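You operate a simulated robot arm through the tools that you are given. There is no shell and no other tool.

Carry out the task below with a simulated two-armed robot. There is one attempt and no reset: what you move stays moved.

JOB
Take the check cloth from the plank top and lay it out flat on the chest top.

Only the result counts: the job must be done as asked and must still hold three seconds after the hand-in. Knocking over, shifting, dropping, spilling or breaking anything else fails it. Flat cloth is picked up by pressing the open fingertips on it (5 to 10 N) and closing them slowly along it; thin cloth reads only 2 to 8 mm in the jaws.

ROBOT AND FRAMES
Two 7-joint arms with two-finger parallel grippers on one trunk, on a base that drives. Base frame: it is fixed to the floor where the robot stands at the start and does not move with it; the origin is under the middle of the robot, x ahead of it, y to its left, z up. Units: mm, degrees, N and s.
The left shoulder is at the start at [62, 197, 1004], the right one opposite. With the tool pointing down near the work surface each hand reaches from about 280 to 720 mm from the robot's upright axis, wherever it stands, measured 20 degrees to its own side. Places, roughly: check cloth [2250, -1250, 750]; chest top [1700, 1100, 800]. Payload 1.57 kg a hand.
The TCP of each hand is the grasp point between the finger pads, 30 mm short of the fingertips. In the tool frame z runs along the fingers and y along their closing line. The gripper opens to 110 mm. The fingers are 24 mm wide and 12 mm thick; the gripper's body (48 by 112 mm) begins 78 mm behind the TCP.
Orientation is that of the tool frame in the base frame, as a unit quaternion [x, y, z, w]. With the fingers straight down and closing along the base's y, the tool's x points along the base's -x, its y along +y and its z along -z.

CONTROLS
- The arms move only by the tool play_rows. It takes "left_series", "right_series" or both (then of equal length, played together; a hand with none holds still); each is a list of rows, each a list of 7 numbers: the shift along the tool's x, y, z in units of 30 mm (1.0 is 30 mm), then the turn, a rotation vector about the tool's x, y, z in units of 5 degrees (1.0 is 5 degrees), then the opening, from 0 (shut) to 1 (fully open). In form: [[dx, dy, dz, rx, ry, rz, jaw], ...]. A call has 1 to 20 rows; each row shifts and turns the commanded pose from where the row before left it, along the tool's axes as they then stand. A call with a number of a shift or a turn outside -1 to 1 is refused whole. Rows are played at 5 a second. More than 50 mm and 8.6 degrees between two rows, or a gripper value outside its range, and nothing of the call is played. Where a pose cannot be reached the arm comes as near as it can. A force on the tool above 40 N (or 10 N above the force at the start of the call, whichever is more), or a blocked arm, ends the call early, and 0.2 s more pass. The fingers move at their own pace (about 72 mm/s each) and stop on an object; they squeeze with about 30 N. The grip force told is the motor's: it shows also when the fingers shut on nothing. Time passes only in rows, and 0.2 s behind the last, so rows that do not move let the fingers close. It gives the time, the measured TCP pose, the force on the tool (base axes), the opening and the grip force at its end, in the units of the frame above (readings bear some noise), with the torque about the TCP (base axes, N m) and any sound that the robot's microphone picked up.
- Cameras (640 x 400 px; columns grow to the right, rows downward): "scene" is now at [117.2, 6.2, 1588.8]; the picture's right is [0.06, -1.00, -0.00], its down [-0.66, -0.04, -0.75] and it looks along [0.75, 0.05, -0.66] (base axes); focal length 268 px, centre (320, 200). "left" rides on the left gripper at [70, -16, -141] in its tool frame; the picture's right is [0.23, 0.97, 0.00], its down [-0.85, 0.20, -0.48] and it looks along [-0.47, 0.11, 0.88] (tool axes); focal length 222 px, centre (320, 200). "right" rides on the right gripper at [70, 16, -141] in its tool frame; the picture's right is [-0.23, 0.97, 0.00], its down [-0.85, -0.20, -0.48] and it looks along [-0.47, -0.11, 0.88] (tool axes); focal length 222 px, centre (320, 200). There is no depth. A picture from a camera that has moved, and an enlarged one, comes with that camera's place and axes in the base frame and with its lens. The place of the scene camera against the robot may be out by one fixed shift of up to 12 mm in any direction.
- grab_frame(camera): a new picture of that camera. It takes no simulated time.
- raise_lower(by): slides the trunk up (or, below 0, down) by that many mm; the arms and the scene camera ride with it, the base frame stays. It gives what a move gives, with no picture.
- drive_base(legs): drives the robot by 1 to 6 legs, each [ahead, left, turn to the left] in mm, mm and degrees, along the robot's own axes; the way and the turn of a leg run together, so that a leg with both is an arc; at most 1500 mm and 180 degrees a leg. The arms and the cameras ride along, it lands a little off, and it stops where it bumps. It gives what a move gives.
- aim_head(pan, tilt): turns the head with the scene camera to pan (to the left, within 86 degrees either way) and tilt (down, from -29 to 69), counted from straight ahead of the robot. It gives what a move gives.
- inspect(camera, box): a new picture of the part [left, top, right, bottom] of that camera's present view, enlarged. It takes no simulated time.
- sign_off(): hands the job in; it is judged then, once.

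Places have to be worked out from the pictures, the camera data and where the tool is seen. Open the grippers and draw the arms clear of the work before you hand the job in, unless the task says otherwise.

The tools are called after "Emit:" as a command line: name --argument value ..., lists and objects as JSON in quotes. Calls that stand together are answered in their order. play_rows: Moves the arms, as the interface text tells. Its arguments: {"type":"object","properties":{"left_series":{"type":"array"},"right_series":{"type":"array"}},"required":[]} The other tools are called the same way: raise_lower (by) slides the trunk up or down; drive_base (legs) drives the base; aim_head (pan, tilt) turns the head that bears the scene camera; grab_frame (camera) takes a picture; inspect (camera, box) takes an enlarged picture of a part of a camera's view; sign_off () hands the job in.

At the start:

```text
time: 0.0
left_eef_pos: [425.9, 145.9, 918.3]
left_ee_rot: [0.0, 1.0, 0.0, -0.001]
left_ft_force: [0.3, 1.1, 0.0]
left_ft_torque: [0.0, 0.01, 0.0]
left_gripper_width: 110.0
left_gripper_force: 0.1
right_eef_pos: [363.2, -116.3, 989.2]
right_ee_rot: [0.0, 1.0, 0.001, -0.001]
right_ft_force: [0.2, -0.6, -0.9]
right_ft_torque: [0.0, -0.03, 0.0]
right_gripper_width: 110.1
right_gripper_force: 0.0
trunk travel left (down, up): [-600.0, 390.0]
robot x, y, heading: [-0.7, 1.9, -0.3]
head pan, tilt: [3.6, 41.4]
```

scene: 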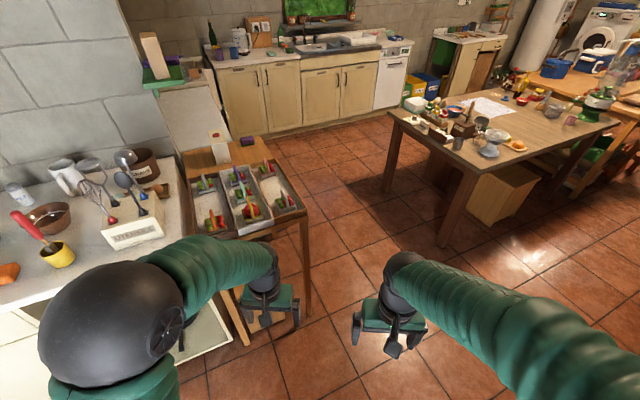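
right: 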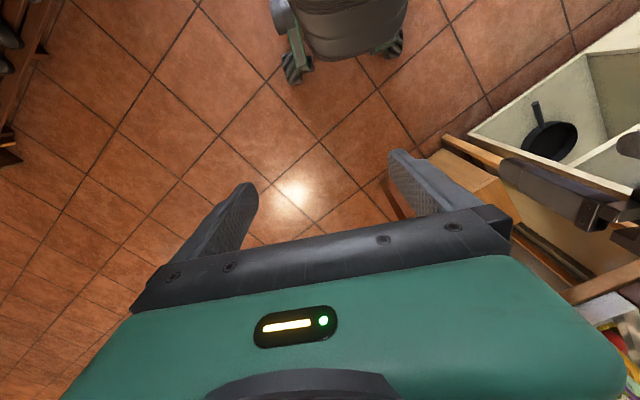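
left: 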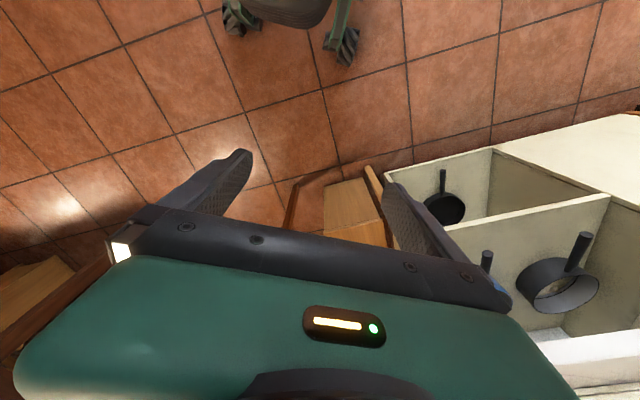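

I see a table ahead-right with a light cloth on it; I'll turn the head toward the cloth's rough place at [2250, -1250, 750] to look closer.

Emit:
aim_head --pan -29 --tilt 20

```text
time: 1.0
left_eef_pos: [425.8, 144.5, 918.3]
left_ee_rot: [0.0, 1.0, 0.0, 0.0]
left_ft_force: [-0.6, 0.1, -1.0]
left_ft_torque: [0.01, -0.03, -0.02]
left_gripper_width: 109.7
left_gripper_force: 0.1
right_eef_pos: [361.8, -117.0, 990.8]
right_ee_rot: [0.0, 1.0, 0.0, 0.0]
right_ft_force: [-1.3, -0.2, -0.3]
right_ft_torque: [-0.04, 0.02, 0.01]
right_gripper_width: 110.1
right_gripper_force: 0.0
trunk travel left (down, up): [-600.0, 390.0]
robot x, y, heading: [2.2, 2.0, -0.1]
head pan, tilt: [-29.0, 20.0]
```

The head is turned; now I take a picture and an enlarged view of the table with the cloth.

Emit:
grab_frame --camera "scene"

Emit:
inspect --camera "scene" --box '[200, 120, 440, 270]'

```text
taken
camera scene: at [114.8, -44.2, 1622.2], right [-0.48, -0.88, 0.0], down [-0.3, 0.17, -0.94], along [0.82, -0.45, -0.34], focal length 268 px, centre (320, 200)
```

scene: 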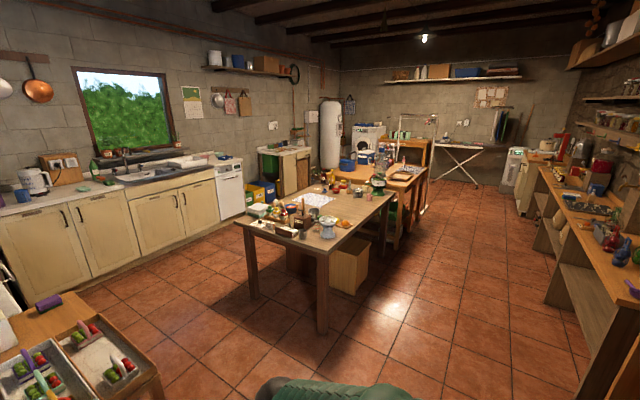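

```text
2.67 times, centred on (320, 195) of scene
camera zoom: at [114.8, -44.2, 1622.2], right [-0.48, -0.88, 0.0], down [-0.3, 0.17, -0.94], along [0.82, -0.45, -0.34], focal length 715 px, centre (320, 213)
```

zoom: 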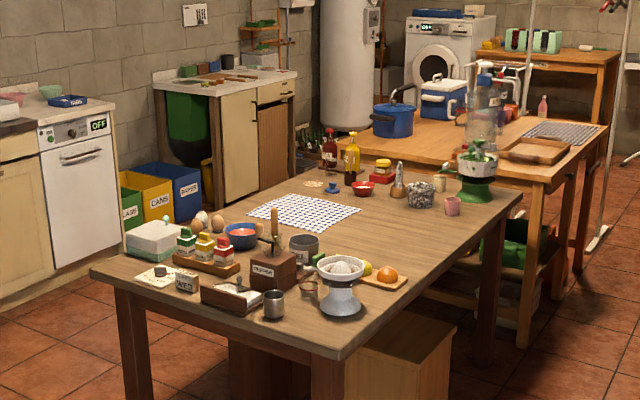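

The blue-and-white check cloth lies on the middle of the plank table (centre about [2245, -1165]), nearer to the kitchen-side edge. Next I look at the chest top at about [1700, 1100, 800].

Emit:
aim_head --pan 33 --tilt 28

Emit:
grab_frame --camera "scene"

Emit:
inspect --camera "scene" --box '[200, 100, 440, 250]'

```text
time: 2.3
left_eef_pos: [424.9, 145.4, 919.5]
left_ee_rot: [0.001, 1.0, 0.0, 0.0]
left_ft_force: [0.0, 1.1, -0.3]
left_ft_torque: [0.0, -0.02, -0.01]
left_gripper_width: 110.1
left_gripper_force: 0.0
right_eef_pos: [361.8, -117.6, 991.0]
right_ee_rot: [0.0, 1.0, 0.0, 0.0]
right_ft_force: [0.5, -0.5, -0.6]
right_ft_torque: [-0.02, 0.02, 0.0]
right_gripper_width: 110.0
right_gripper_force: 0.0
trunk travel left (down, up): [-600.0, 390.0]
robot x, y, heading: [3.6, -2.7, 0.0]
head pan, tilt: [33.0, 28.0]
```

```text
taken
camera scene: at [109.8, 50.6, 1609.4], right [0.54, -0.84, 0.0], down [-0.4, -0.26, -0.88], along [0.74, 0.48, -0.47], focal length 268 px, centre (320, 200)
```

scene: 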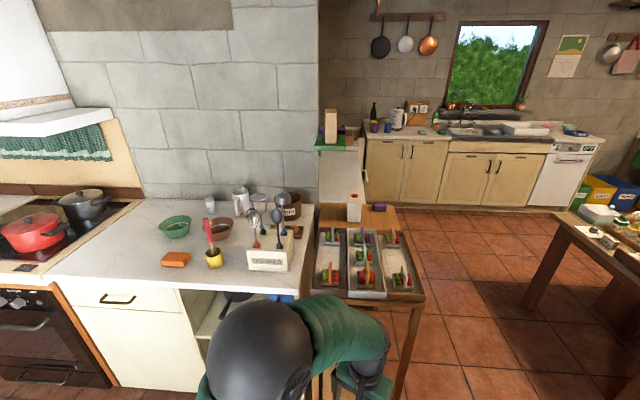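

```text
2.67 times, centred on (320, 175) of scene
camera zoom: at [109.8, 50.6, 1609.4], right [0.54, -0.84, 0.0], down [-0.4, -0.26, -0.88], along [0.74, 0.48, -0.47], focal length 715 px, centre (320, 267)
```

zoom: 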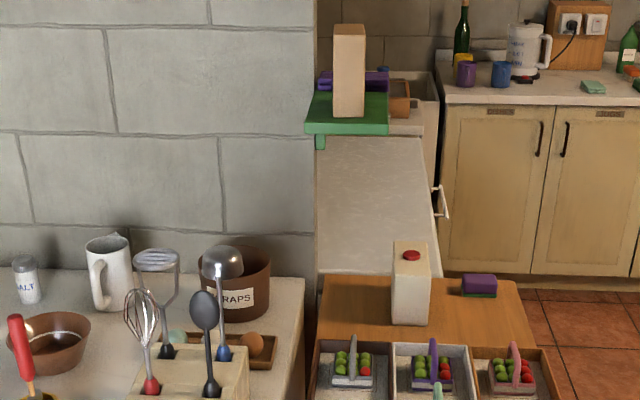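

The chest top appears to be the pale surface beyond the wall corner (front edge running at about 30° to the base x). The floor between the cart and the table end is open, so I drive right-forward first and turn 30° to line up with the furniture.

Emit:
drive_base --legs '[[880, -530, 0], [0, 0, 30]]'

Emit:
aim_head --pan 15 --tilt 25

Emit:
grab_frame --camera "scene"

```text
time: 9.0
left_eef_pos: [1165.6, -186.0, 919.4]
left_ee_rot: [-0.258, 0.966, 0.0, 0.0]
left_ft_force: [0.1, 0.4, -0.3]
left_ft_torque: [-0.03, -0.01, 0.0]
left_gripper_width: 110.0
left_gripper_force: 0.1
right_eef_pos: [1241.7, -445.8, 991.5]
right_ee_rot: [-0.258, 0.966, 0.0, 0.0]
right_ft_force: [0.9, 0.5, -0.4]
right_ft_torque: [-0.01, 0.01, 0.02]
right_gripper_width: 109.7
right_gripper_force: 0.0
trunk travel left (down, up): [-600.0, 390.0]
robot x, y, heading: [867.7, -520.4, 30.1]
head pan, tilt: [33.0, 28.0]
```

```text
time: 9.8
left_eef_pos: [1164.0, -186.3, 918.7]
left_ee_rot: [-0.258, 0.966, 0.0, 0.0]
left_ft_force: [0.5, -0.4, 0.5]
left_ft_torque: [-0.01, 0.0, -0.01]
left_gripper_width: 110.3
left_gripper_force: 0.1
right_eef_pos: [1240.6, -444.7, 990.6]
right_ee_rot: [-0.258, 0.966, 0.0, 0.0]
right_ft_force: [1.2, 0.9, 0.1]
right_ft_torque: [-0.02, 0.0, 0.0]
right_gripper_width: 110.2
right_gripper_force: 0.0
trunk travel left (down, up): [-600.0, 390.0]
robot x, y, heading: [869.6, -523.5, 29.7]
head pan, tilt: [15.0, 25.0]
```

```text
taken
camera scene: at [963.3, -441.5, 1614.1], right [0.71, -0.71, 0.0], down [-0.3, -0.3, -0.91], along [0.64, 0.64, -0.42], focal length 268 px, centre (320, 200)
```

scene: 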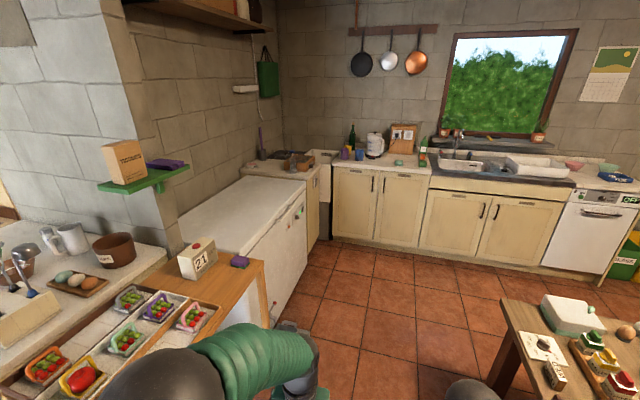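

The chest (freezer) top is empty and white, standing past the wall corner. I drive on 1500 mm along the gap, then look at both chest and cloth.

Emit:
drive_base --legs '[[1500, 0, 0]]'

Emit:
aim_head --pan 80 --tilt 40

Emit:
grab_frame --camera "scene"

Emit:
aim_head --pan -86 --tilt 30

Emit:
grab_frame --camera "scene"

```text
time: 17.3
left_eef_pos: [2464.3, 572.7, 918.1]
left_ee_rot: [-0.262, 0.965, 0.0, 0.0]
left_ft_force: [-0.2, 0.0, -0.6]
left_ft_torque: [-0.02, 0.03, -0.02]
left_gripper_width: 110.1
left_gripper_force: 0.0
right_eef_pos: [2541.4, 313.4, 991.0]
right_ee_rot: [-0.263, 0.965, -0.001, 0.0]
right_ft_force: [0.9, 0.5, 0.5]
right_ft_torque: [-0.01, 0.02, 0.01]
right_gripper_width: 109.9
right_gripper_force: 0.1
trunk travel left (down, up): [-600.0, 390.0]
robot x, y, heading: [2169.5, 231.5, 30.3]
head pan, tilt: [15.0, 25.0]
```

```text
time: 18.7
left_eef_pos: [2463.1, 571.5, 918.0]
left_ee_rot: [-0.262, 0.965, 0.001, 0.0]
left_ft_force: [-0.3, 0.2, 0.4]
left_ft_torque: [0.0, 0.0, -0.02]
left_gripper_width: 110.0
left_gripper_force: 0.0
right_eef_pos: [2541.2, 314.7, 990.5]
right_ee_rot: [-0.263, 0.965, 0.0, 0.001]
right_ft_force: [-0.7, -0.3, -0.2]
right_ft_torque: [-0.02, 0.0, -0.01]
right_gripper_width: 110.1
right_gripper_force: 0.0
trunk travel left (down, up): [-600.0, 390.0]
robot x, y, heading: [2171.4, 232.8, 30.3]
head pan, tilt: [80.0, 40.0]
```

```text
taken
camera scene: at [2170.0, 329.5, 1590.9], right [0.94, 0.35, 0.0], down [0.22, -0.6, -0.77], along [-0.27, 0.72, -0.64], focal length 268 px, centre (320, 200)
```

scene: 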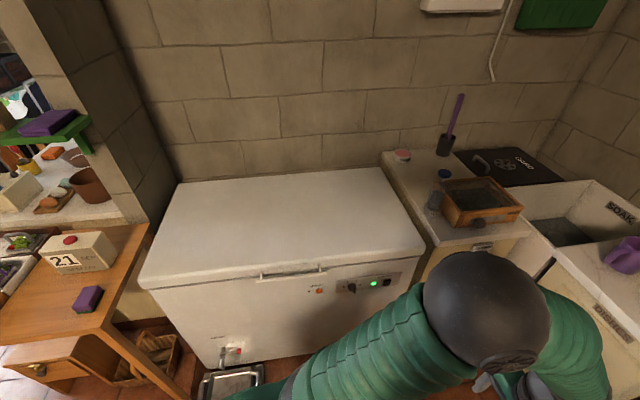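

```text
time: 21.2
left_eef_pos: [2463.0, 572.9, 918.8]
left_ee_rot: [-0.263, 0.965, -0.001, -0.001]
left_ft_force: [0.7, 0.5, 0.0]
left_ft_torque: [0.01, 0.02, 0.02]
left_gripper_width: 109.9
left_gripper_force: 0.0
right_eef_pos: [2541.1, 314.7, 992.0]
right_ee_rot: [-0.261, 0.965, 0.0, 0.002]
right_ft_force: [-0.7, 0.0, -0.2]
right_ft_torque: [0.02, 0.0, -0.01]
right_gripper_width: 109.9
right_gripper_force: 0.0
trunk travel left (down, up): [-600.0, 390.0]
robot x, y, heading: [2166.7, 231.4, 30.6]
head pan, tilt: [-85.9, 30.0]
```

```text
taken
camera scene: at [2250.7, 175.0, 1606.3], right [-0.82, -0.57, 0.0], down [-0.28, 0.41, -0.87], along [0.49, -0.71, -0.5], focal length 268 px, centre (320, 200)
```

scene: 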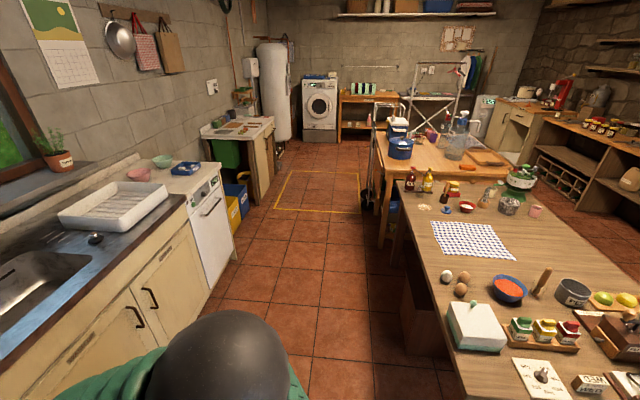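

The chest top is clear (front edge about 200 mm this side of the wall corner line, roughly 985 x 550 mm), with a tray on the floor at its lower left to avoid. The cloth lies about 100 mm from the kitchen-side edge of the plank table, so I drive sideways down the corridor and turn to face the table from that side.

Emit:
drive_base --legs '[[30, -1240, 0]]'

Emit:
grab_frame --camera "scene"

```text
time: 27.4
left_eef_pos: [3110.0, -466.8, 919.8]
left_ee_rot: [-0.264, 0.965, 0.0, 0.002]
left_ft_force: [-0.1, -0.1, 0.5]
left_ft_torque: [0.03, -0.02, 0.01]
left_gripper_width: 110.0
left_gripper_force: 0.1
right_eef_pos: [3188.1, -724.8, 991.8]
right_ee_rot: [-0.264, 0.965, 0.0, 0.001]
right_ft_force: [-0.5, -0.4, 0.1]
right_ft_torque: [-0.03, 0.01, -0.02]
right_gripper_width: 110.2
right_gripper_force: 0.0
trunk travel left (down, up): [-600.0, 390.0]
robot x, y, heading: [2822.0, -810.1, 30.5]
head pan, tilt: [-85.9, 30.0]
```

```text
taken
camera scene: at [2898.1, -864.1, 1606.4], right [-0.82, -0.57, 0.0], down [-0.28, 0.41, -0.87], along [0.49, -0.71, -0.5], focal length 268 px, centre (320, 200)
```

scene: 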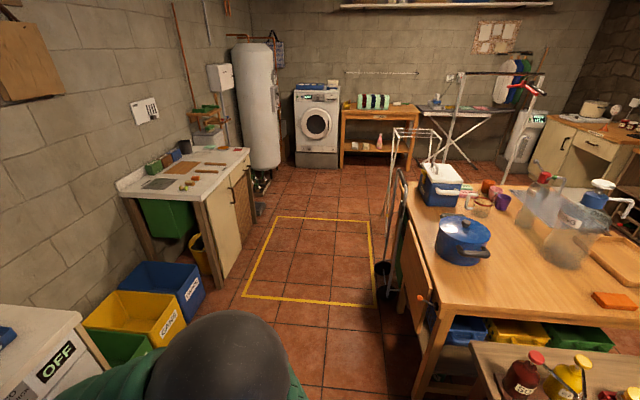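

The robot stands in the corridor beside the cloth. I turn it about 180° to face the table and look down at the cloth.

Emit:
drive_base --legs '[[0, 0, 179.5]]'

Emit:
aim_head --pan 0 --tilt 45

Emit:
grab_frame --camera "scene"

```text
time: 35.1
left_eef_pos: [2529.1, -1150.4, 919.5]
left_ee_rot: [0.964, 0.266, -0.001, -0.001]
left_ft_force: [-0.6, -0.2, -0.2]
left_ft_torque: [-0.02, 0.03, -0.04]
left_gripper_width: 110.0
left_gripper_force: 0.1
right_eef_pos: [2449.8, -893.2, 991.3]
right_ee_rot: [0.964, 0.266, 0.0, -0.001]
right_ft_force: [0.4, -1.0, -0.3]
right_ft_torque: [0.03, 0.06, -0.04]
right_gripper_width: 110.1
right_gripper_force: 0.1
trunk travel left (down, up): [-600.0, 390.0]
robot x, y, heading: [2818.5, -810.2, -149.3]
head pan, tilt: [-85.9, 30.0]
```

```text
time: 36.7
left_eef_pos: [2529.4, -1150.8, 919.3]
left_ee_rot: [0.964, 0.266, -0.001, 0.001]
left_ft_force: [-0.5, 0.1, 1.1]
left_ft_torque: [-0.02, -0.01, -0.02]
left_gripper_width: 110.1
left_gripper_force: 0.2
right_eef_pos: [2450.3, -892.7, 992.4]
right_ee_rot: [0.964, 0.266, -0.001, 0.0]
right_ft_force: [0.0, -0.3, -0.8]
right_ft_torque: [0.01, -0.04, -0.02]
right_gripper_width: 110.2
right_gripper_force: 0.0
trunk travel left (down, up): [-600.0, 390.0]
robot x, y, heading: [2820.9, -810.9, -149.3]
head pan, tilt: [0.0, 45.0]
```

```text
taken
camera scene: at [2721.9, -866.9, 1583.6], right [-0.51, 0.86, 0.0], down [0.61, 0.36, -0.71], along [-0.61, -0.36, -0.71], focal length 268 px, centre (320, 200)
```

scene: 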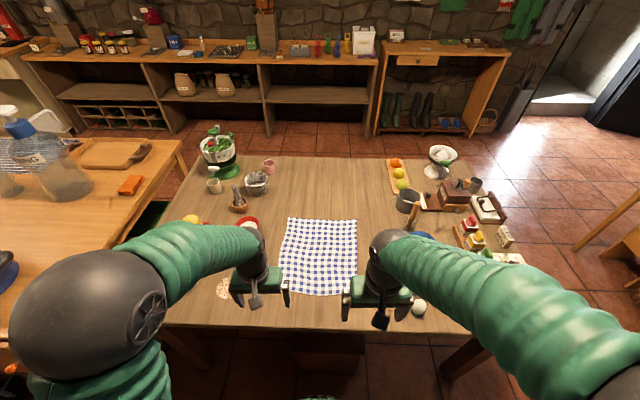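

The cloth's near edge is about 515 mm ahead of the robot axis, corners at about ±130 mm sideways — well in reach. I now turn both wrists by 90° so that the fingers close along the robot's forward direction (cameras to the outside).

Emit:
play_rows --left_series '[[0, 0, 0, 0, 0, 1, 1], [0, 0, 0, 0, 0, 1, 1], [0, 0, 0, 0, 0, 1, 1], [0, 0, 0, 0, 0, 1, 1], [0, 0, 0, 0, 0, 1, 1], [0, 0, 0, 0, 0, 1, 1], [0, 0, 0, 0, 0, 1, 1], [0, 0, 0, 0, 0, 1, 1], [0, 0, 0, 0, 0, 1, 1], [0, 0, 0, 0, 0, 1, 1], [0, 0, 0, 0, 0, 1, 1], [0, 0, 0, 0, 0, 1, 1], [0, 0, 0, 0, 0, 1, 1], [0, 0, 0, 0, 0, 1, 1], [0, 0, 0, 0, 0, 1, 1], [0, 0, 0, 0, 0, 1, 1], [0, 0, 0, 0, 0, 1, 1], [0, 0, 0, 0, 0, 1, 1]]' --right_series '[[0, 0, 0, 0, 0, -1, 1], [0, 0, 0, 0, 0, -1, 1], [0, 0, 0, 0, 0, -1, 1], [0, 0, 0, 0, 0, -1, 1], [0, 0, 0, 0, 0, -1, 1], [0, 0, 0, 0, 0, -1, 1], [0, 0, 0, 0, 0, -1, 1], [0, 0, 0, 0, 0, -1, 1], [0, 0, 0, 0, 0, -1, 1], [0, 0, 0, 0, 0, -1, 1], [0, 0, 0, 0, 0, -1, 1], [0, 0, 0, 0, 0, -1, 1], [0, 0, 0, 0, 0, -1, 1], [0, 0, 0, 0, 0, -1, 1], [0, 0, 0, 0, 0, -1, 1], [0, 0, 0, 0, 0, -1, 1], [0, 0, 0, 0, 0, -1, 1], [0, 0, 0, 0, 0, -1, 1]]'

Emit:
grab_frame --camera "scene"

Emit:
grab_frame --camera "left"

Emit:
grab_frame --camera "right"

```text
time: 40.5
left_eef_pos: [2532.2, -1150.9, 920.0]
left_ee_rot: [0.869, -0.495, 0.0, 0.001]
left_ft_force: [0.6, 0.8, 1.2]
left_ft_torque: [-0.02, 0.03, 0.02]
left_gripper_width: 110.0
left_gripper_force: 0.0
right_eef_pos: [2450.9, -892.6, 991.8]
right_ee_rot: [0.493, 0.87, 0.0, 0.0]
right_ft_force: [0.0, 0.1, -0.1]
right_ft_torque: [-0.01, -0.02, 0.01]
right_gripper_width: 110.1
right_gripper_force: 0.1
trunk travel left (down, up): [-600.0, 390.0]
robot x, y, heading: [2819.2, -812.5, -149.2]
head pan, tilt: [0.0, 45.0]
```

```text
taken
camera scene: at [2722.0, -867.1, 1583.6], right [-0.51, 0.86, 0.0], down [0.61, 0.36, -0.71], along [-0.61, -0.36, -0.71], focal length 268 px, centre (320, 200)
```

scene: 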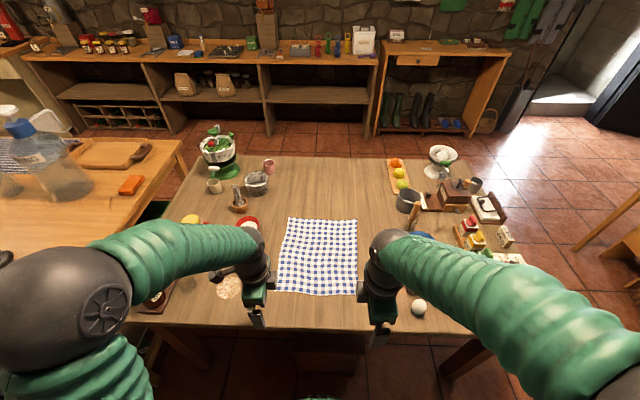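

```text
taken
camera left: at [2581.0, -1204.1, 1061.8], right [-0.72, -0.69, 0.0], down [-0.61, 0.63, 0.48], along [-0.33, 0.34, -0.88], focal length 222 px, centre (320, 200)
```

left: 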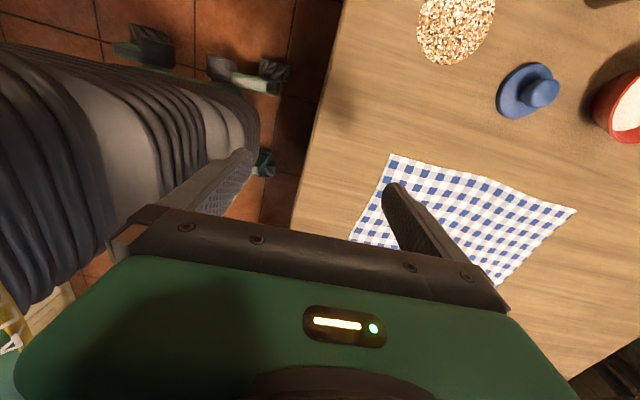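

```text
taken
camera right: at [2427.9, -824.3, 1133.2], right [0.95, 0.31, 0.0], down [0.27, -0.84, 0.48], along [0.14, -0.46, -0.88], focal length 222 px, centre (320, 200)
```

right: 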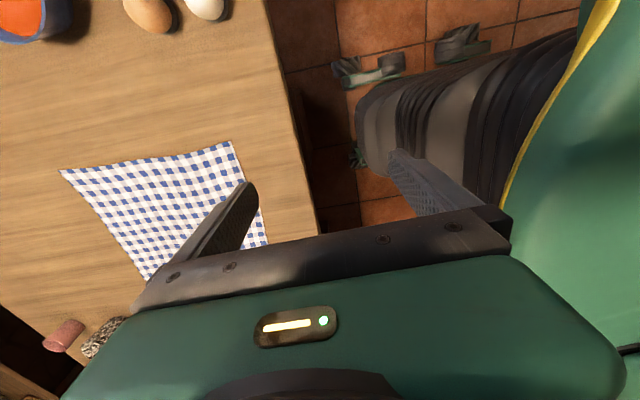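

From the wrist cameras I place the cloth corners (robot frame: ahead, left) at near-left (525, 143), near-right (510, -129), far-right (835, -154), far-left (848, 128), so about 275 x 325 mm. I move both hands above the near corners, 90 mm up, and set the jaws to about 40 mm.

Emit:
play_rows --left_series '[[-0.0757, 0.482, 0.267, 0, 0, 0, 0.36], [-0.0757, 0.482, 0.267, 0, 0, 0, 0.36], [-0.0757, 0.482, 0.267, 0, 0, 0, 0.36], [-0.0757, 0.482, 0.267, 0, 0, 0, 0.36], [-0.0757, 0.482, 0.267, 0, 0, 0, 0.36], [-0.0757, 0.482, 0.267, 0, 0, 0, 0.36], [-0.0757, 0.482, 0.267, 0, 0, 0, 0.36], [-0.0757, 0.482, 0.267, 0, 0, 0, 0.36], [-0.0757, 0.482, 0.267, 0, 0, 0, 0.36], [-0.0757, 0.482, 0.267, 0, 0, 0, 0.36], [0, 0, 0, 0, 0, 0, 0.36]]' --right_series '[[-0.0297, -0.645, 0.506, 0, 0, 0, 0.36], [-0.0297, -0.645, 0.506, 0, 0, 0, 0.36], [-0.0297, -0.645, 0.506, 0, 0, 0, 0.36], [-0.0297, -0.645, 0.506, 0, 0, 0, 0.36], [-0.0297, -0.645, 0.506, 0, 0, 0, 0.36], [-0.0297, -0.645, 0.506, 0, 0, 0, 0.36], [-0.0297, -0.645, 0.506, 0, 0, 0, 0.36], [-0.0297, -0.645, 0.506, 0, 0, 0, 0.36], [-0.0297, -0.645, 0.506, 0, 0, 0, 0.36], [-0.0297, -0.645, 0.506, 0, 0, 0, 0.36], [0, 0, 0, 0, 0, 0, 0.36]]'

Emit:
grab_frame --camera "left"

Emit:
grab_frame --camera "right"

Emit:
grab_frame --camera "scene"

```text
time: 42.9
left_eef_pos: [2394.5, -1204.9, 841.2]
left_ee_rot: [0.87, -0.494, -0.001, 0.001]
left_ft_force: [0.5, -0.3, 0.0]
left_ft_torque: [-0.02, 0.01, 0.05]
left_gripper_width: 39.7
left_gripper_force: 0.0
right_eef_pos: [2288.2, -998.6, 839.2]
right_ee_rot: [0.494, 0.87, -0.001, 0.0]
right_ft_force: [0.7, -0.5, 0.7]
right_ft_torque: [0.0, 0.03, 0.0]
right_gripper_width: 39.8
right_gripper_force: 0.1
trunk travel left (down, up): [-600.0, 390.0]
robot x, y, heading: [2815.5, -809.9, -149.1]
head pan, tilt: [0.0, 45.0]
```

```text
taken
camera left: at [2444.6, -1256.5, 982.6], right [-0.72, -0.69, 0.0], down [-0.61, 0.63, 0.48], along [-0.33, 0.34, -0.88], focal length 222 px, centre (320, 200)
```

left: 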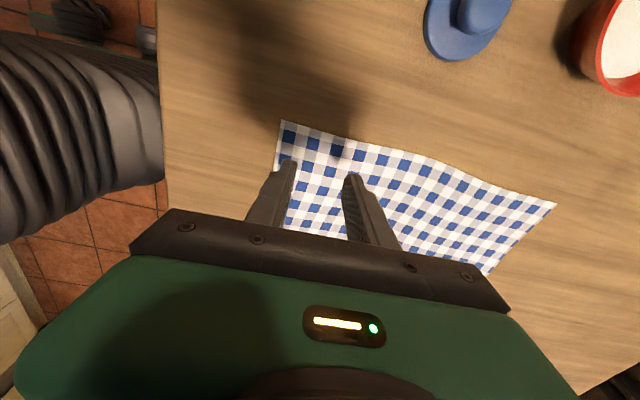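

```text
taken
camera right: at [2266.9, -930.0, 980.3], right [0.95, 0.3, 0.0], down [0.27, -0.84, 0.48], along [0.14, -0.46, -0.88], focal length 222 px, centre (320, 200)
```

right: 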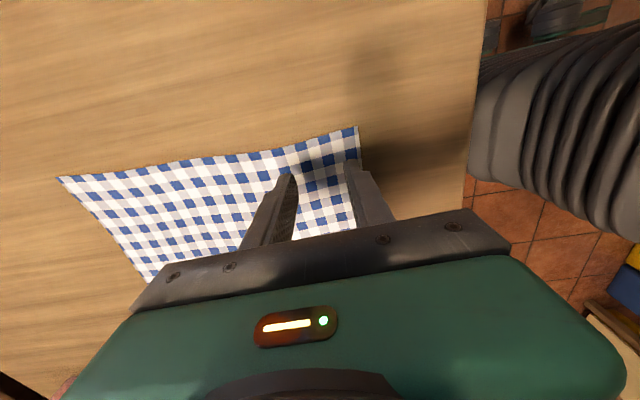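

```text
taken
camera scene: at [2721.2, -867.4, 1583.6], right [-0.51, 0.86, 0.0], down [0.61, 0.36, -0.71], along [-0.61, -0.36, -0.71], focal length 268 px, centre (320, 200)
```

scene: 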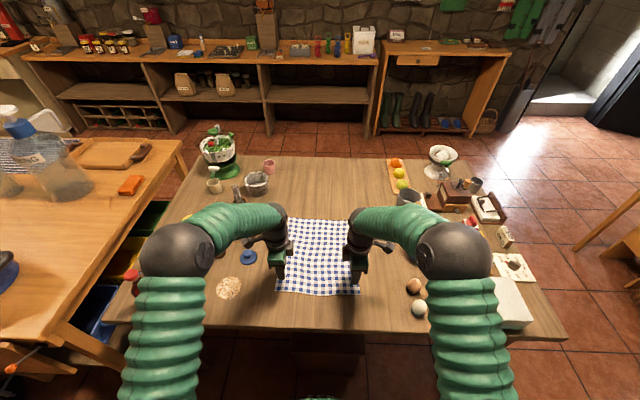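

Relative to the TCPs the near corners are 25 mm (left hand) and 19 mm (right hand) to the outside and about 43 mm toward the robot, so both finger tips of each hand will land on the cloth. I lower both hands to just above the cloth.

Emit:
play_rows --left_series '[[0, 0, 0.4, 0, 0, 0, 0.36], [0, 0, 0.4, 0, 0, 0, 0.36], [0, 0, 0.4, 0, 0, 0, 0.36], [0, 0, 0.3, 0, 0, 0, 0.36], [0, 0, 0.1, 0, 0, 0, 0.36], [0, 0, 0, 0, 0, 0, 0.36]]' --right_series '[[0, 0, 0.4, 0, 0, 0, 0.36], [0, 0, 0.4, 0, 0, 0, 0.36], [0, 0, 0.4, 0, 0, 0, 0.36], [0, 0, 0.3, 0, 0, 0, 0.36], [0, 0, 0.05, 0, 0, 0, 0.36], [0, 0, 0, 0, 0, 0, 0.36]]'

Emit:
grab_frame --camera "left"

Emit:
grab_frame --camera "right"

```text
time: 44.3
left_eef_pos: [2394.1, -1205.8, 792.4]
left_ee_rot: [0.869, -0.494, -0.001, 0.0]
left_ft_force: [-0.4, -0.1, -0.6]
left_ft_torque: [-0.03, -0.01, 0.02]
left_gripper_width: 39.8
left_gripper_force: 0.0
right_eef_pos: [2288.6, -1000.9, 794.5]
right_ee_rot: [0.494, 0.869, -0.002, -0.001]
right_ft_force: [0.1, 0.0, -0.1]
right_ft_torque: [0.0, 0.03, -0.01]
right_gripper_width: 39.8
right_gripper_force: 0.1
trunk travel left (down, up): [-600.0, 390.0]
robot x, y, heading: [2820.0, -804.7, -149.3]
head pan, tilt: [0.0, 45.0]
```

```text
taken
camera left: at [2444.2, -1258.1, 933.8], right [-0.72, -0.69, 0.0], down [-0.61, 0.63, 0.48], along [-0.33, 0.34, -0.88], focal length 222 px, centre (320, 200)
```

left: 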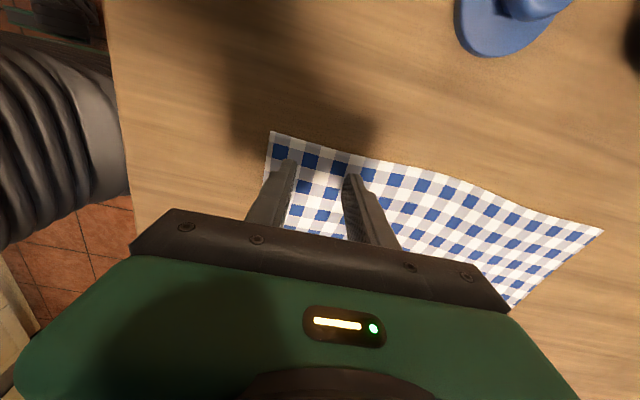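

```text
taken
camera right: at [2265.1, -931.3, 935.2], right [0.95, 0.3, 0.0], down [0.27, -0.84, 0.48], along [0.14, -0.46, -0.88], focal length 222 px, centre (320, 200)
```

right: 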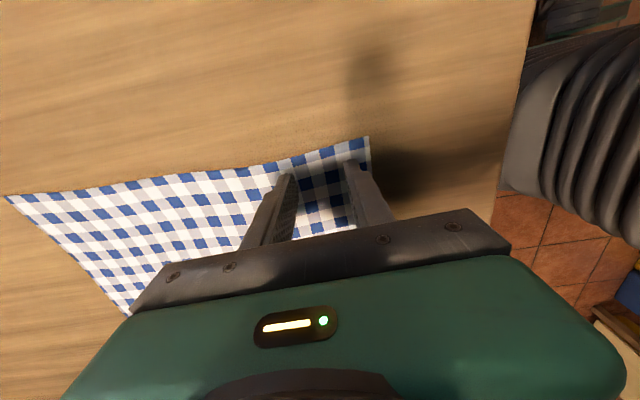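

Both hands hover around 12 to 15 mm above the cloth with the fingertips inside its edges. I lower slowly in 2 mm steps and watch the force.

Emit:
play_rows --left_series '[[0, 0, 0.067, 0, 0, 0, 0.36], [0, 0, 0.067, 0, 0, 0, 0.36], [0, 0, 0.067, 0, 0, 0, 0.36], [0, 0, 0.067, 0, 0, 0, 0.36], [0, 0, 0, 0, 0, 0, 0.36]]' --right_series '[[0, 0, 0.067, 0, 0, 0, 0.36], [0, 0, 0.067, 0, 0, 0, 0.36], [0, 0, 0.067, 0, 0, 0, 0.36], [0, 0, 0.067, 0, 0, 0, 0.36], [0, 0, 0.067, 0, 0, 0, 0.36]]'

```text
time: 45.3
left_eef_pos: [2393.1, -1205.3, 791.2]
left_ee_rot: [0.87, -0.493, -0.004, 0.006]
left_ft_force: [3.9, 0.7, 22.5]
left_ft_torque: [0.35, -0.69, -0.02]
left_gripper_width: 42.4
left_gripper_force: 1.4
right_eef_pos: [2287.3, -1000.1, 793.1]
right_ee_rot: [0.495, 0.869, -0.005, -0.003]
right_ft_force: [1.1, 2.6, 19.4]
right_ft_torque: [0.34, -0.53, 0.04]
right_gripper_width: 41.7
right_gripper_force: 0.6
trunk travel left (down, up): [-600.0, 390.0]
robot x, y, heading: [2816.6, -812.1, -149.3]
head pan, tilt: [0.0, 45.0]
stopped in row 4 (left hand): the force on the tool passed its limit at 44 N (the readings are from after the stop); the commanded pose is now the measured one
```

Contact came sooner than thought (TCP about 791–793, so the surface is near z 762). I play one still row to see the settled force.

Emit:
play_rows --left_series '[[0, 0, 0, 0, 0, 0, 0.36]]' --right_series '[[0, 0, 0, 0, 0, 0, 0.36]]'

```text
time: 45.7
left_eef_pos: [2393.7, -1205.9, 792.3]
left_ee_rot: [0.869, -0.494, -0.004, 0.007]
left_ft_force: [0.6, 0.8, 27.0]
left_ft_torque: [0.39, -0.69, -0.05]
left_gripper_width: 40.1
left_gripper_force: 0.3
right_eef_pos: [2288.0, -1000.5, 792.1]
right_ee_rot: [0.494, 0.87, -0.006, -0.003]
right_ft_force: [0.2, 1.2, 22.1]
right_ft_torque: [0.3, -0.45, 0.06]
right_gripper_width: 39.2
right_gripper_force: 0.1
trunk travel left (down, up): [-600.0, 390.0]
robot x, y, heading: [2817.6, -808.5, -149.3]
head pan, tilt: [0.0, 45.0]
```

The settled force is 22–27 N, and the torques show mostly the near fingers bearing with the tools tilted about 0.9° by the load. I ease both hands up about 2.5 mm and square them again.

Emit:
play_rows --left_series '[[0, 0, -0.08, 0.18, 0, 0, 0.36], [0, 0, 0, 0, 0, 0, 0.36]]' --right_series '[[0, 0, -0.06, -0.15, 0, 0, 0.36], [0, 0, 0, 0, 0, 0, 0.36]]'

```text
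time: 46.3
left_eef_pos: [2394.0, -1205.2, 791.4]
left_ee_rot: [0.87, -0.494, 0.001, -0.002]
left_ft_force: [-1.5, -1.7, 11.7]
left_ft_torque: [-0.15, 0.08, -0.03]
left_gripper_width: 39.2
left_gripper_force: 0.0
right_eef_pos: [2288.5, -1000.4, 791.6]
right_ee_rot: [0.494, 0.87, 0.001, 0.001]
right_ft_force: [0.1, 2.4, 24.6]
right_ft_torque: [0.12, 0.05, 0.03]
right_gripper_width: 38.7
right_gripper_force: 0.0
trunk travel left (down, up): [-600.0, 390.0]
robot x, y, heading: [2821.1, -806.2, -149.2]
head pan, tilt: [0.0, 45.0]
```

Left now presses with 12 N evenly, right with 25 N; I lift the right 2.6 mm and the left 0.5 mm more to reach about 8 N each.

Emit:
play_rows --left_series '[[0, 0, -0.017, 0, 0, 0, 0.36], [0, 0, 0, 0, 0, 0, 0.36]]' --right_series '[[0, 0, -0.088, 0, 0, 0, 0.36], [0, 0, 0, 0, 0, 0, 0.36]]'

```text
time: 46.9
left_eef_pos: [2393.6, -1204.9, 791.7]
left_ee_rot: [0.87, -0.493, 0.002, -0.002]
left_ft_force: [1.7, 1.2, 14.9]
left_ft_torque: [-0.15, 0.12, 0.03]
left_gripper_width: 39.4
left_gripper_force: 0.0
right_eef_pos: [2287.9, -1000.0, 790.9]
right_ee_rot: [0.494, 0.869, 0.003, 0.002]
right_ft_force: [-0.2, -0.7, 2.0]
right_ft_torque: [0.0, 0.0, 0.0]
right_gripper_width: 39.6
right_gripper_force: 0.0
trunk travel left (down, up): [-600.0, 390.0]
robot x, y, heading: [2814.1, -809.4, -149.3]
head pan, tilt: [0.0, 45.0]
```

Right is now at 2 N and left at 15 N; a fine correction of about 1 mm each should bring both to around 8 N.

Emit:
play_rows --left_series '[[0, 0, -0.037, 0, 0, 0, 0.36], [0, 0, 0, 0, 0, 0, 0.36]]' --right_series '[[0, 0, 0.028, 0, 0, 0, 0.36], [0, 0, 0, 0, 0, 0, 0.36]]'

```text
time: 47.5
left_eef_pos: [2394.1, -1204.7, 792.1]
left_ee_rot: [0.87, -0.493, 0.002, -0.003]
left_ft_force: [0.9, 0.1, 1.6]
left_ft_torque: [-0.01, 0.02, -0.01]
left_gripper_width: 39.6
left_gripper_force: 0.0
right_eef_pos: [2286.9, -999.9, 791.1]
right_ee_rot: [0.493, 0.87, 0.003, 0.002]
right_ft_force: [1.3, 3.7, 12.2]
right_ft_torque: [0.07, 0.0, -0.03]
right_gripper_width: 39.0
right_gripper_force: 0.0
trunk travel left (down, up): [-600.0, 390.0]
robot x, y, heading: [2822.9, -809.2, -149.1]
head pan, tilt: [0.0, 45.0]
```

Stiffness is about 12 N/mm; I lower the left 0.55 mm and raise the right 0.3 mm.

Emit:
play_rows --left_series '[[0, 0, 0.019, 0, 0, 0, 0.36], [0, 0, 0, 0, 0, 0, 0.36]]' --right_series '[[0, 0, -0.009, 0, 0, 0, 0.36], [0, 0, 0, 0, 0, 0, 0.36]]'

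```text
time: 48.1
left_eef_pos: [2393.7, -1207.2, 792.7]
left_ee_rot: [0.87, -0.494, 0.002, -0.002]
left_ft_force: [0.7, 0.4, 3.1]
left_ft_torque: [0.02, 0.0, 0.0]
left_gripper_width: 39.5
left_gripper_force: 0.0
right_eef_pos: [2286.8, -1001.7, 792.0]
right_ee_rot: [0.494, 0.87, 0.003, 0.001]
right_ft_force: [0.8, 0.0, 4.3]
right_ft_torque: [0.03, 0.0, 0.01]
right_gripper_width: 39.3
right_gripper_force: 0.1
trunk travel left (down, up): [-600.0, 390.0]
robot x, y, heading: [2816.9, -809.9, -149.1]
head pan, tilt: [0.0, 45.0]
```

Forces are 3 N and 4 N; I add about 0.4 mm on each to reach 5–10 N.

Emit:
play_rows --left_series '[[0, 0, 0.015, 0, 0, 0, 0.36], [0, 0, 0, 0, 0, 0, 0.36]]' --right_series '[[0, 0, 0.012, 0, 0, 0, 0.36], [0, 0, 0, 0, 0, 0, 0.36]]'

```text
time: 48.7
left_eef_pos: [2393.3, -1207.1, 792.6]
left_ee_rot: [0.87, -0.493, 0.001, -0.003]
left_ft_force: [1.1, 1.4, 6.5]
left_ft_torque: [-0.08, 0.01, 0.02]
left_gripper_width: 39.4
left_gripper_force: 0.1
right_eef_pos: [2286.4, -1001.3, 792.1]
right_ee_rot: [0.494, 0.87, 0.002, 0.002]
right_ft_force: [1.5, 0.1, 5.0]
right_ft_torque: [0.0, -0.01, 0.03]
right_gripper_width: 39.2
right_gripper_force: 0.0
trunk travel left (down, up): [-600.0, 390.0]
robot x, y, heading: [2818.2, -812.2, -149.4]
head pan, tilt: [0.0, 45.0]
```

Both hands press with 5–6.5 N. Now I close the jaws slowly along the cloth.

Emit:
play_rows --left_series '[[0, 0, 0, 0, 0, 0, 0.34], [0, 0, 0, 0, 0, 0, 0.32], [0, 0, 0, 0, 0, 0, 0.3], [0, 0, 0, 0, 0, 0, 0.28], [0, 0, 0, 0, 0, 0, 0.26], [0, 0, 0, 0, 0, 0, 0.24], [0, 0, 0, 0, 0, 0, 0.22], [0, 0, 0, 0, 0, 0, 0.2], [0, 0, 0, 0, 0, 0, 0.18], [0, 0, 0, 0, 0, 0, 0.16], [0, 0, 0, 0, 0, 0, 0.14], [0, 0, 0, 0, 0, 0, 0.12], [0, 0, 0, 0, 0, 0, 0.1], [0, 0, 0, 0, 0, 0, 0.08], [0, 0, 0, 0, 0, 0, 0.06], [0, 0, 0, 0, 0, 0, 0.04], [0, 0, 0, 0, 0, 0, 0.02], [0, 0, 0, 0, 0, 0, 0.0], [0, 0, 0, 0, 0, 0, 0.0], [0, 0, 0, 0, 0, 0, 0.0]]' --right_series '[[0, 0, 0.007, 0, 0, 0, 0.34], [0, 0, 0, 0, 0, 0, 0.32], [0, 0, 0, 0, 0, 0, 0.3], [0, 0, 0, 0, 0, 0, 0.28], [0, 0, 0, 0, 0, 0, 0.26], [0, 0, 0, 0, 0, 0, 0.24], [0, 0, 0, 0, 0, 0, 0.22], [0, 0, 0, 0, 0, 0, 0.2], [0, 0, 0, 0, 0, 0, 0.18], [0, 0, 0, 0, 0, 0, 0.16], [0, 0, 0, 0, 0, 0, 0.14], [0, 0, 0, 0, 0, 0, 0.12], [0, 0, 0, 0, 0, 0, 0.1], [0, 0, 0, 0, 0, 0, 0.08], [0, 0, 0, 0, 0, 0, 0.06], [0, 0, 0, 0, 0, 0, 0.04], [0, 0, 0, 0, 0, 0, 0.02], [0, 0, 0, 0, 0, 0, 0.0], [0, 0, 0, 0, 0, 0, 0.0], [0, 0, 0, 0, 0, 0, 0.0]]'

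Emit:
grab_frame --camera "left"

Emit:
grab_frame --camera "right"

Emit:
inspect --camera "scene" --box '[220, 190, 420, 315]'

```text
time: 52.9
left_eef_pos: [2393.0, -1206.6, 790.7]
left_ee_rot: [0.869, -0.494, 0.002, -0.002]
left_ft_force: [-2.1, 0.8, 10.4]
left_ft_torque: [-0.06, 0.07, -0.03]
left_gripper_width: 9.6
left_gripper_force: 28.1
right_eef_pos: [2286.7, -1000.5, 791.7]
right_ee_rot: [0.494, 0.869, 0.002, 0.001]
right_ft_force: [-1.3, -0.2, 4.0]
right_ft_torque: [0.02, 0.05, 0.02]
right_gripper_width: 0.1
right_gripper_force: 21.6
trunk travel left (down, up): [-600.0, 390.0]
robot x, y, heading: [2817.3, -810.9, -149.1]
head pan, tilt: [0.0, 45.0]
```

```text
taken
camera left: at [2442.1, -1259.1, 933.3], right [-0.72, -0.69, -0.01], down [-0.61, 0.63, 0.48], along [-0.33, 0.35, -0.88], focal length 222 px, centre (320, 200)
```

left: 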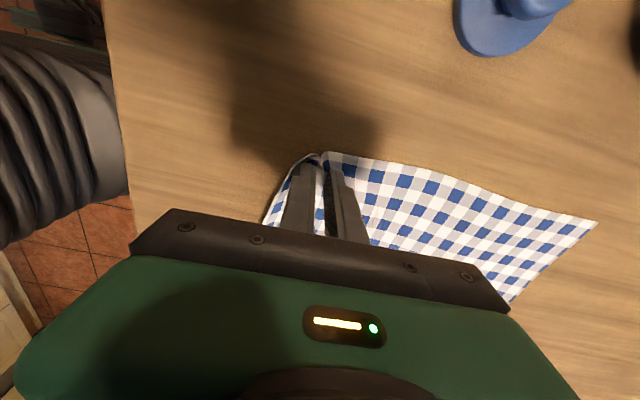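

```text
taken
camera right: at [2263.5, -932.2, 932.8], right [0.95, 0.3, 0.0], down [0.26, -0.84, 0.48], along [0.15, -0.45, -0.88], focal length 222 px, centre (320, 200)
```

right: 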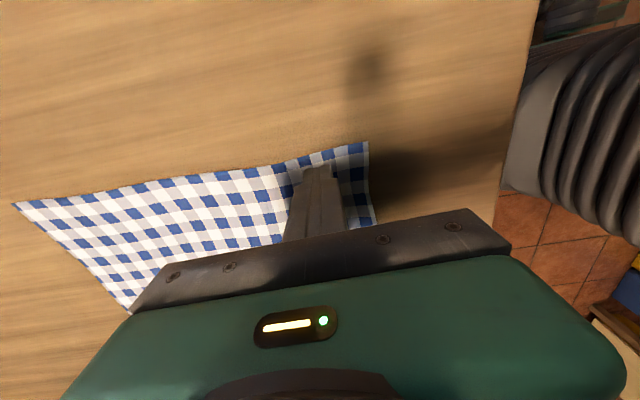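

```text
3.20 times, centred on (320, 252) of scene
camera zoom: at [2721.6, -866.3, 1583.7], right [-0.51, 0.86, 0.0], down [0.61, 0.36, -0.71], along [-0.61, -0.36, -0.71], focal length 858 px, centre (320, 32)
```

zoom: 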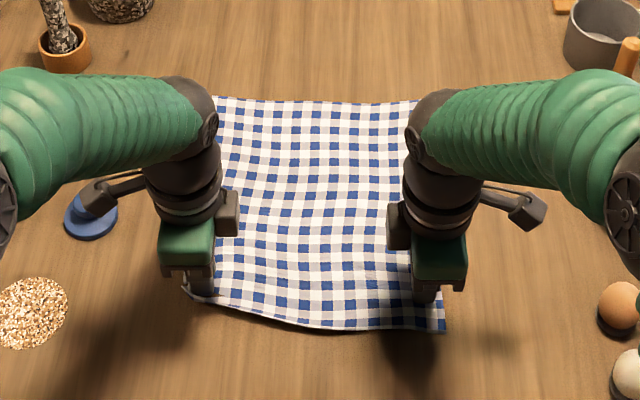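

The left hand holds a fold (9.6 mm, 28 N), but the right shut on nothing (0.1 mm): its pressing was too light. I lift the right a little, open it again and press anew, a bit harder.

Emit:
play_rows --right_series '[[0, 0, -0.15, 0, 0, 0, 0.0], [0, 0, 0, 0, 0, 0, 0.36], [0, 0, 0, 0, 0, 0, 0.36], [0, 0, 0.1, 0, 0, 0, 0.36], [0, 0, 0.05, 0, 0, 0, 0.36], [0, 0, 0.0, 0, 0, 0, 0.36]]'

Emit:
grab_frame --camera "right"

```text
time: 54.3
left_eef_pos: [2393.6, -1207.7, 791.5]
left_ee_rot: [0.869, -0.494, 0.001, -0.002]
left_ft_force: [-1.9, 0.1, 11.4]
left_ft_torque: [-0.14, 0.05, -0.03]
left_gripper_width: 9.7
left_gripper_force: 27.8
right_eef_pos: [2286.3, -1000.7, 791.8]
right_ee_rot: [0.494, 0.869, 0.002, 0.003]
right_ft_force: [0.9, 1.3, 1.8]
right_ft_torque: [0.02, 0.03, -0.01]
right_gripper_width: 39.5
right_gripper_force: 0.0
trunk travel left (down, up): [-600.0, 390.0]
robot x, y, heading: [2821.2, -809.8, -149.2]
head pan, tilt: [0.0, 45.0]
```

```text
taken
camera right: at [2262.9, -932.1, 933.0], right [0.95, 0.3, 0.0], down [0.26, -0.84, 0.48], along [0.15, -0.45, -0.88], focal length 222 px, centre (320, 200)
```

right: 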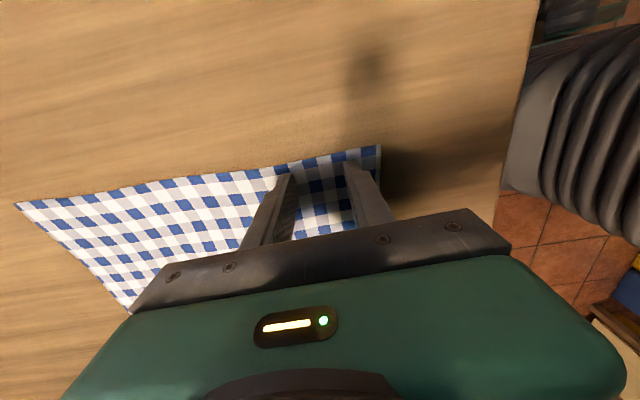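

The right fingertips are close to the side edge of the cloth, so I shift that hand 8 mm inward and press down about 0.6 mm more.

Emit:
play_rows --right_series '[[0, 0, -0.15, 0, 0, 0, 0.36], [-0.27, 0, 0, 0, 0, 0, 0.36], [0, 0, 0.12, 0, 0, 0, 0.36], [0, 0, 0.048, 0, 0, 0, 0.36], [0, 0, 0.0, 0, 0, 0, 0.36]]'

Emit:
grab_frame --camera "right"

```text
time: 55.5
left_eef_pos: [2393.3, -1205.9, 791.4]
left_ee_rot: [0.87, -0.494, 0.002, -0.003]
left_ft_force: [-0.7, 0.1, 12.7]
left_ft_torque: [-0.11, 0.06, 0.01]
left_gripper_width: 9.7
left_gripper_force: 27.9
right_eef_pos: [2291.0, -1007.2, 792.4]
right_ee_rot: [0.494, 0.869, 0.002, 0.002]
right_ft_force: [0.2, -1.0, -0.6]
right_ft_torque: [0.02, 0.02, 0.0]
right_gripper_width: 39.5
right_gripper_force: 0.0
trunk travel left (down, up): [-600.0, 390.0]
robot x, y, heading: [2818.0, -807.8, -149.3]
head pan, tilt: [0.0, 45.0]
```

```text
taken
camera right: at [2267.3, -939.1, 933.3], right [0.95, 0.3, 0.0], down [0.26, -0.84, 0.48], along [0.15, -0.45, -0.88], focal length 222 px, centre (320, 200)
```

right: 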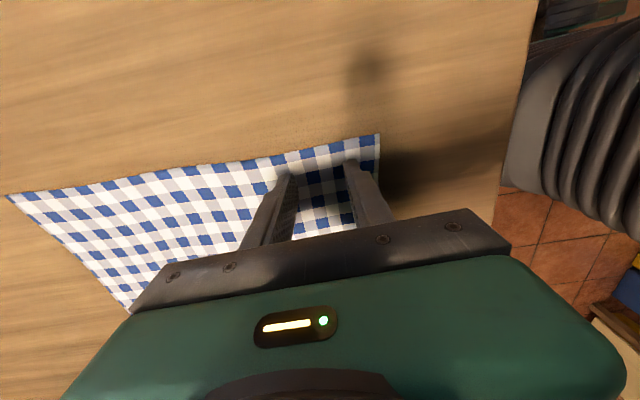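

Force on the right is about zero now; I press down in small steps of 0.5 mm.

Emit:
play_rows --right_series '[[0, 0, 0.02, 0, 0, 0, 0.36], [0, 0, 0.015, 0, 0, 0, 0.36], [0, 0, 0.0, 0, 0, 0, 0.36], [0, 0, 0.0, 0, 0, 0, 0.36]]'

```text
time: 56.5
left_eef_pos: [2393.1, -1206.0, 791.4]
left_ee_rot: [0.869, -0.494, 0.001, -0.003]
left_ft_force: [-2.0, -0.2, 7.2]
left_ft_torque: [-0.06, 0.11, 0.0]
left_gripper_width: 8.8
left_gripper_force: 27.8
right_eef_pos: [2291.1, -1007.2, 792.1]
right_ee_rot: [0.494, 0.869, 0.002, 0.001]
right_ft_force: [0.0, 1.8, 10.8]
right_ft_torque: [0.09, 0.04, -0.02]
right_gripper_width: 39.4
right_gripper_force: 0.0
trunk travel left (down, up): [-600.0, 390.0]
robot x, y, heading: [2819.9, -809.6, -149.1]
head pan, tilt: [0.0, 45.0]
```

Right presses with about 10 N; I close it slowly now.

Emit:
play_rows --right_series '[[0, 0, 0, 0, 0, 0, 0.34], [0, 0, 0, 0, 0, 0, 0.32], [0, 0, 0, 0, 0, 0, 0.3], [0, 0, 0, 0, 0, 0, 0.28], [0, 0, 0, 0, 0, 0, 0.26], [0, 0, 0, 0, 0, 0, 0.24], [0, 0, 0, 0, 0, 0, 0.22], [0, 0, 0, 0, 0, 0, 0.2], [0, 0, 0, 0, 0, 0, 0.18], [0, 0, 0, 0, 0, 0, 0.16], [0, 0, 0, 0, 0, 0, 0.14], [0, 0, 0, 0, 0, 0, 0.12], [0, 0, 0, 0, 0, 0, 0.1], [0, 0, 0, 0, 0, 0, 0.08], [0, 0, 0, 0, 0, 0, 0.06], [0, 0, 0, 0, 0, 0, 0.04], [0, 0, 0, 0, 0, 0, 0.02], [0, 0, 0, 0, 0, 0, 0.0], [0, 0, 0, 0, 0, 0, 0.0], [0, 0, 0, 0, 0, 0, 0.0]]'

Emit:
grab_frame --camera "right"

Emit:
inspect --camera "scene" --box '[220, 190, 420, 315]'

```text
time: 60.7
left_eef_pos: [2394.3, -1206.0, 791.6]
left_ee_rot: [0.869, -0.494, 0.002, -0.003]
left_ft_force: [-0.5, 2.7, 4.9]
left_ft_torque: [-0.01, 0.0, 0.02]
left_gripper_width: 8.7
left_gripper_force: 28.2
right_eef_pos: [2291.5, -1007.9, 791.3]
right_ee_rot: [0.494, 0.87, 0.001, 0.0]
right_ft_force: [-0.3, -0.7, 14.1]
right_ft_torque: [0.05, 0.06, 0.04]
right_gripper_width: 0.0
right_gripper_force: 20.9
trunk travel left (down, up): [-600.0, 390.0]
robot x, y, heading: [2819.5, -808.3, -149.3]
head pan, tilt: [0.0, 45.0]
```

```text
taken
camera right: at [2267.7, -939.2, 932.5], right [0.95, 0.3, 0.0], down [0.26, -0.84, 0.48], along [0.15, -0.45, -0.88], focal length 222 px, centre (320, 200)
```

right: 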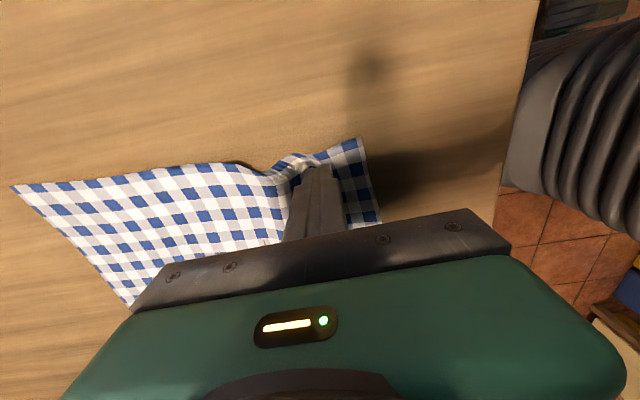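

```text
3.20 times, centred on (320, 252) of scene
camera zoom: at [2723.0, -866.2, 1583.8], right [-0.51, 0.86, 0.0], down [0.61, 0.36, -0.71], along [-0.61, -0.36, -0.71], focal length 858 px, centre (320, 32)
```

zoom: 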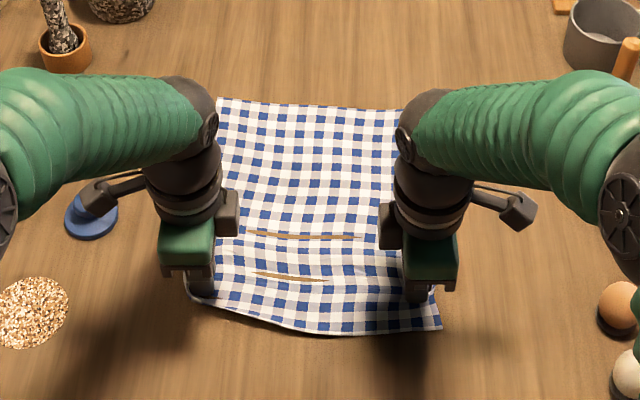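

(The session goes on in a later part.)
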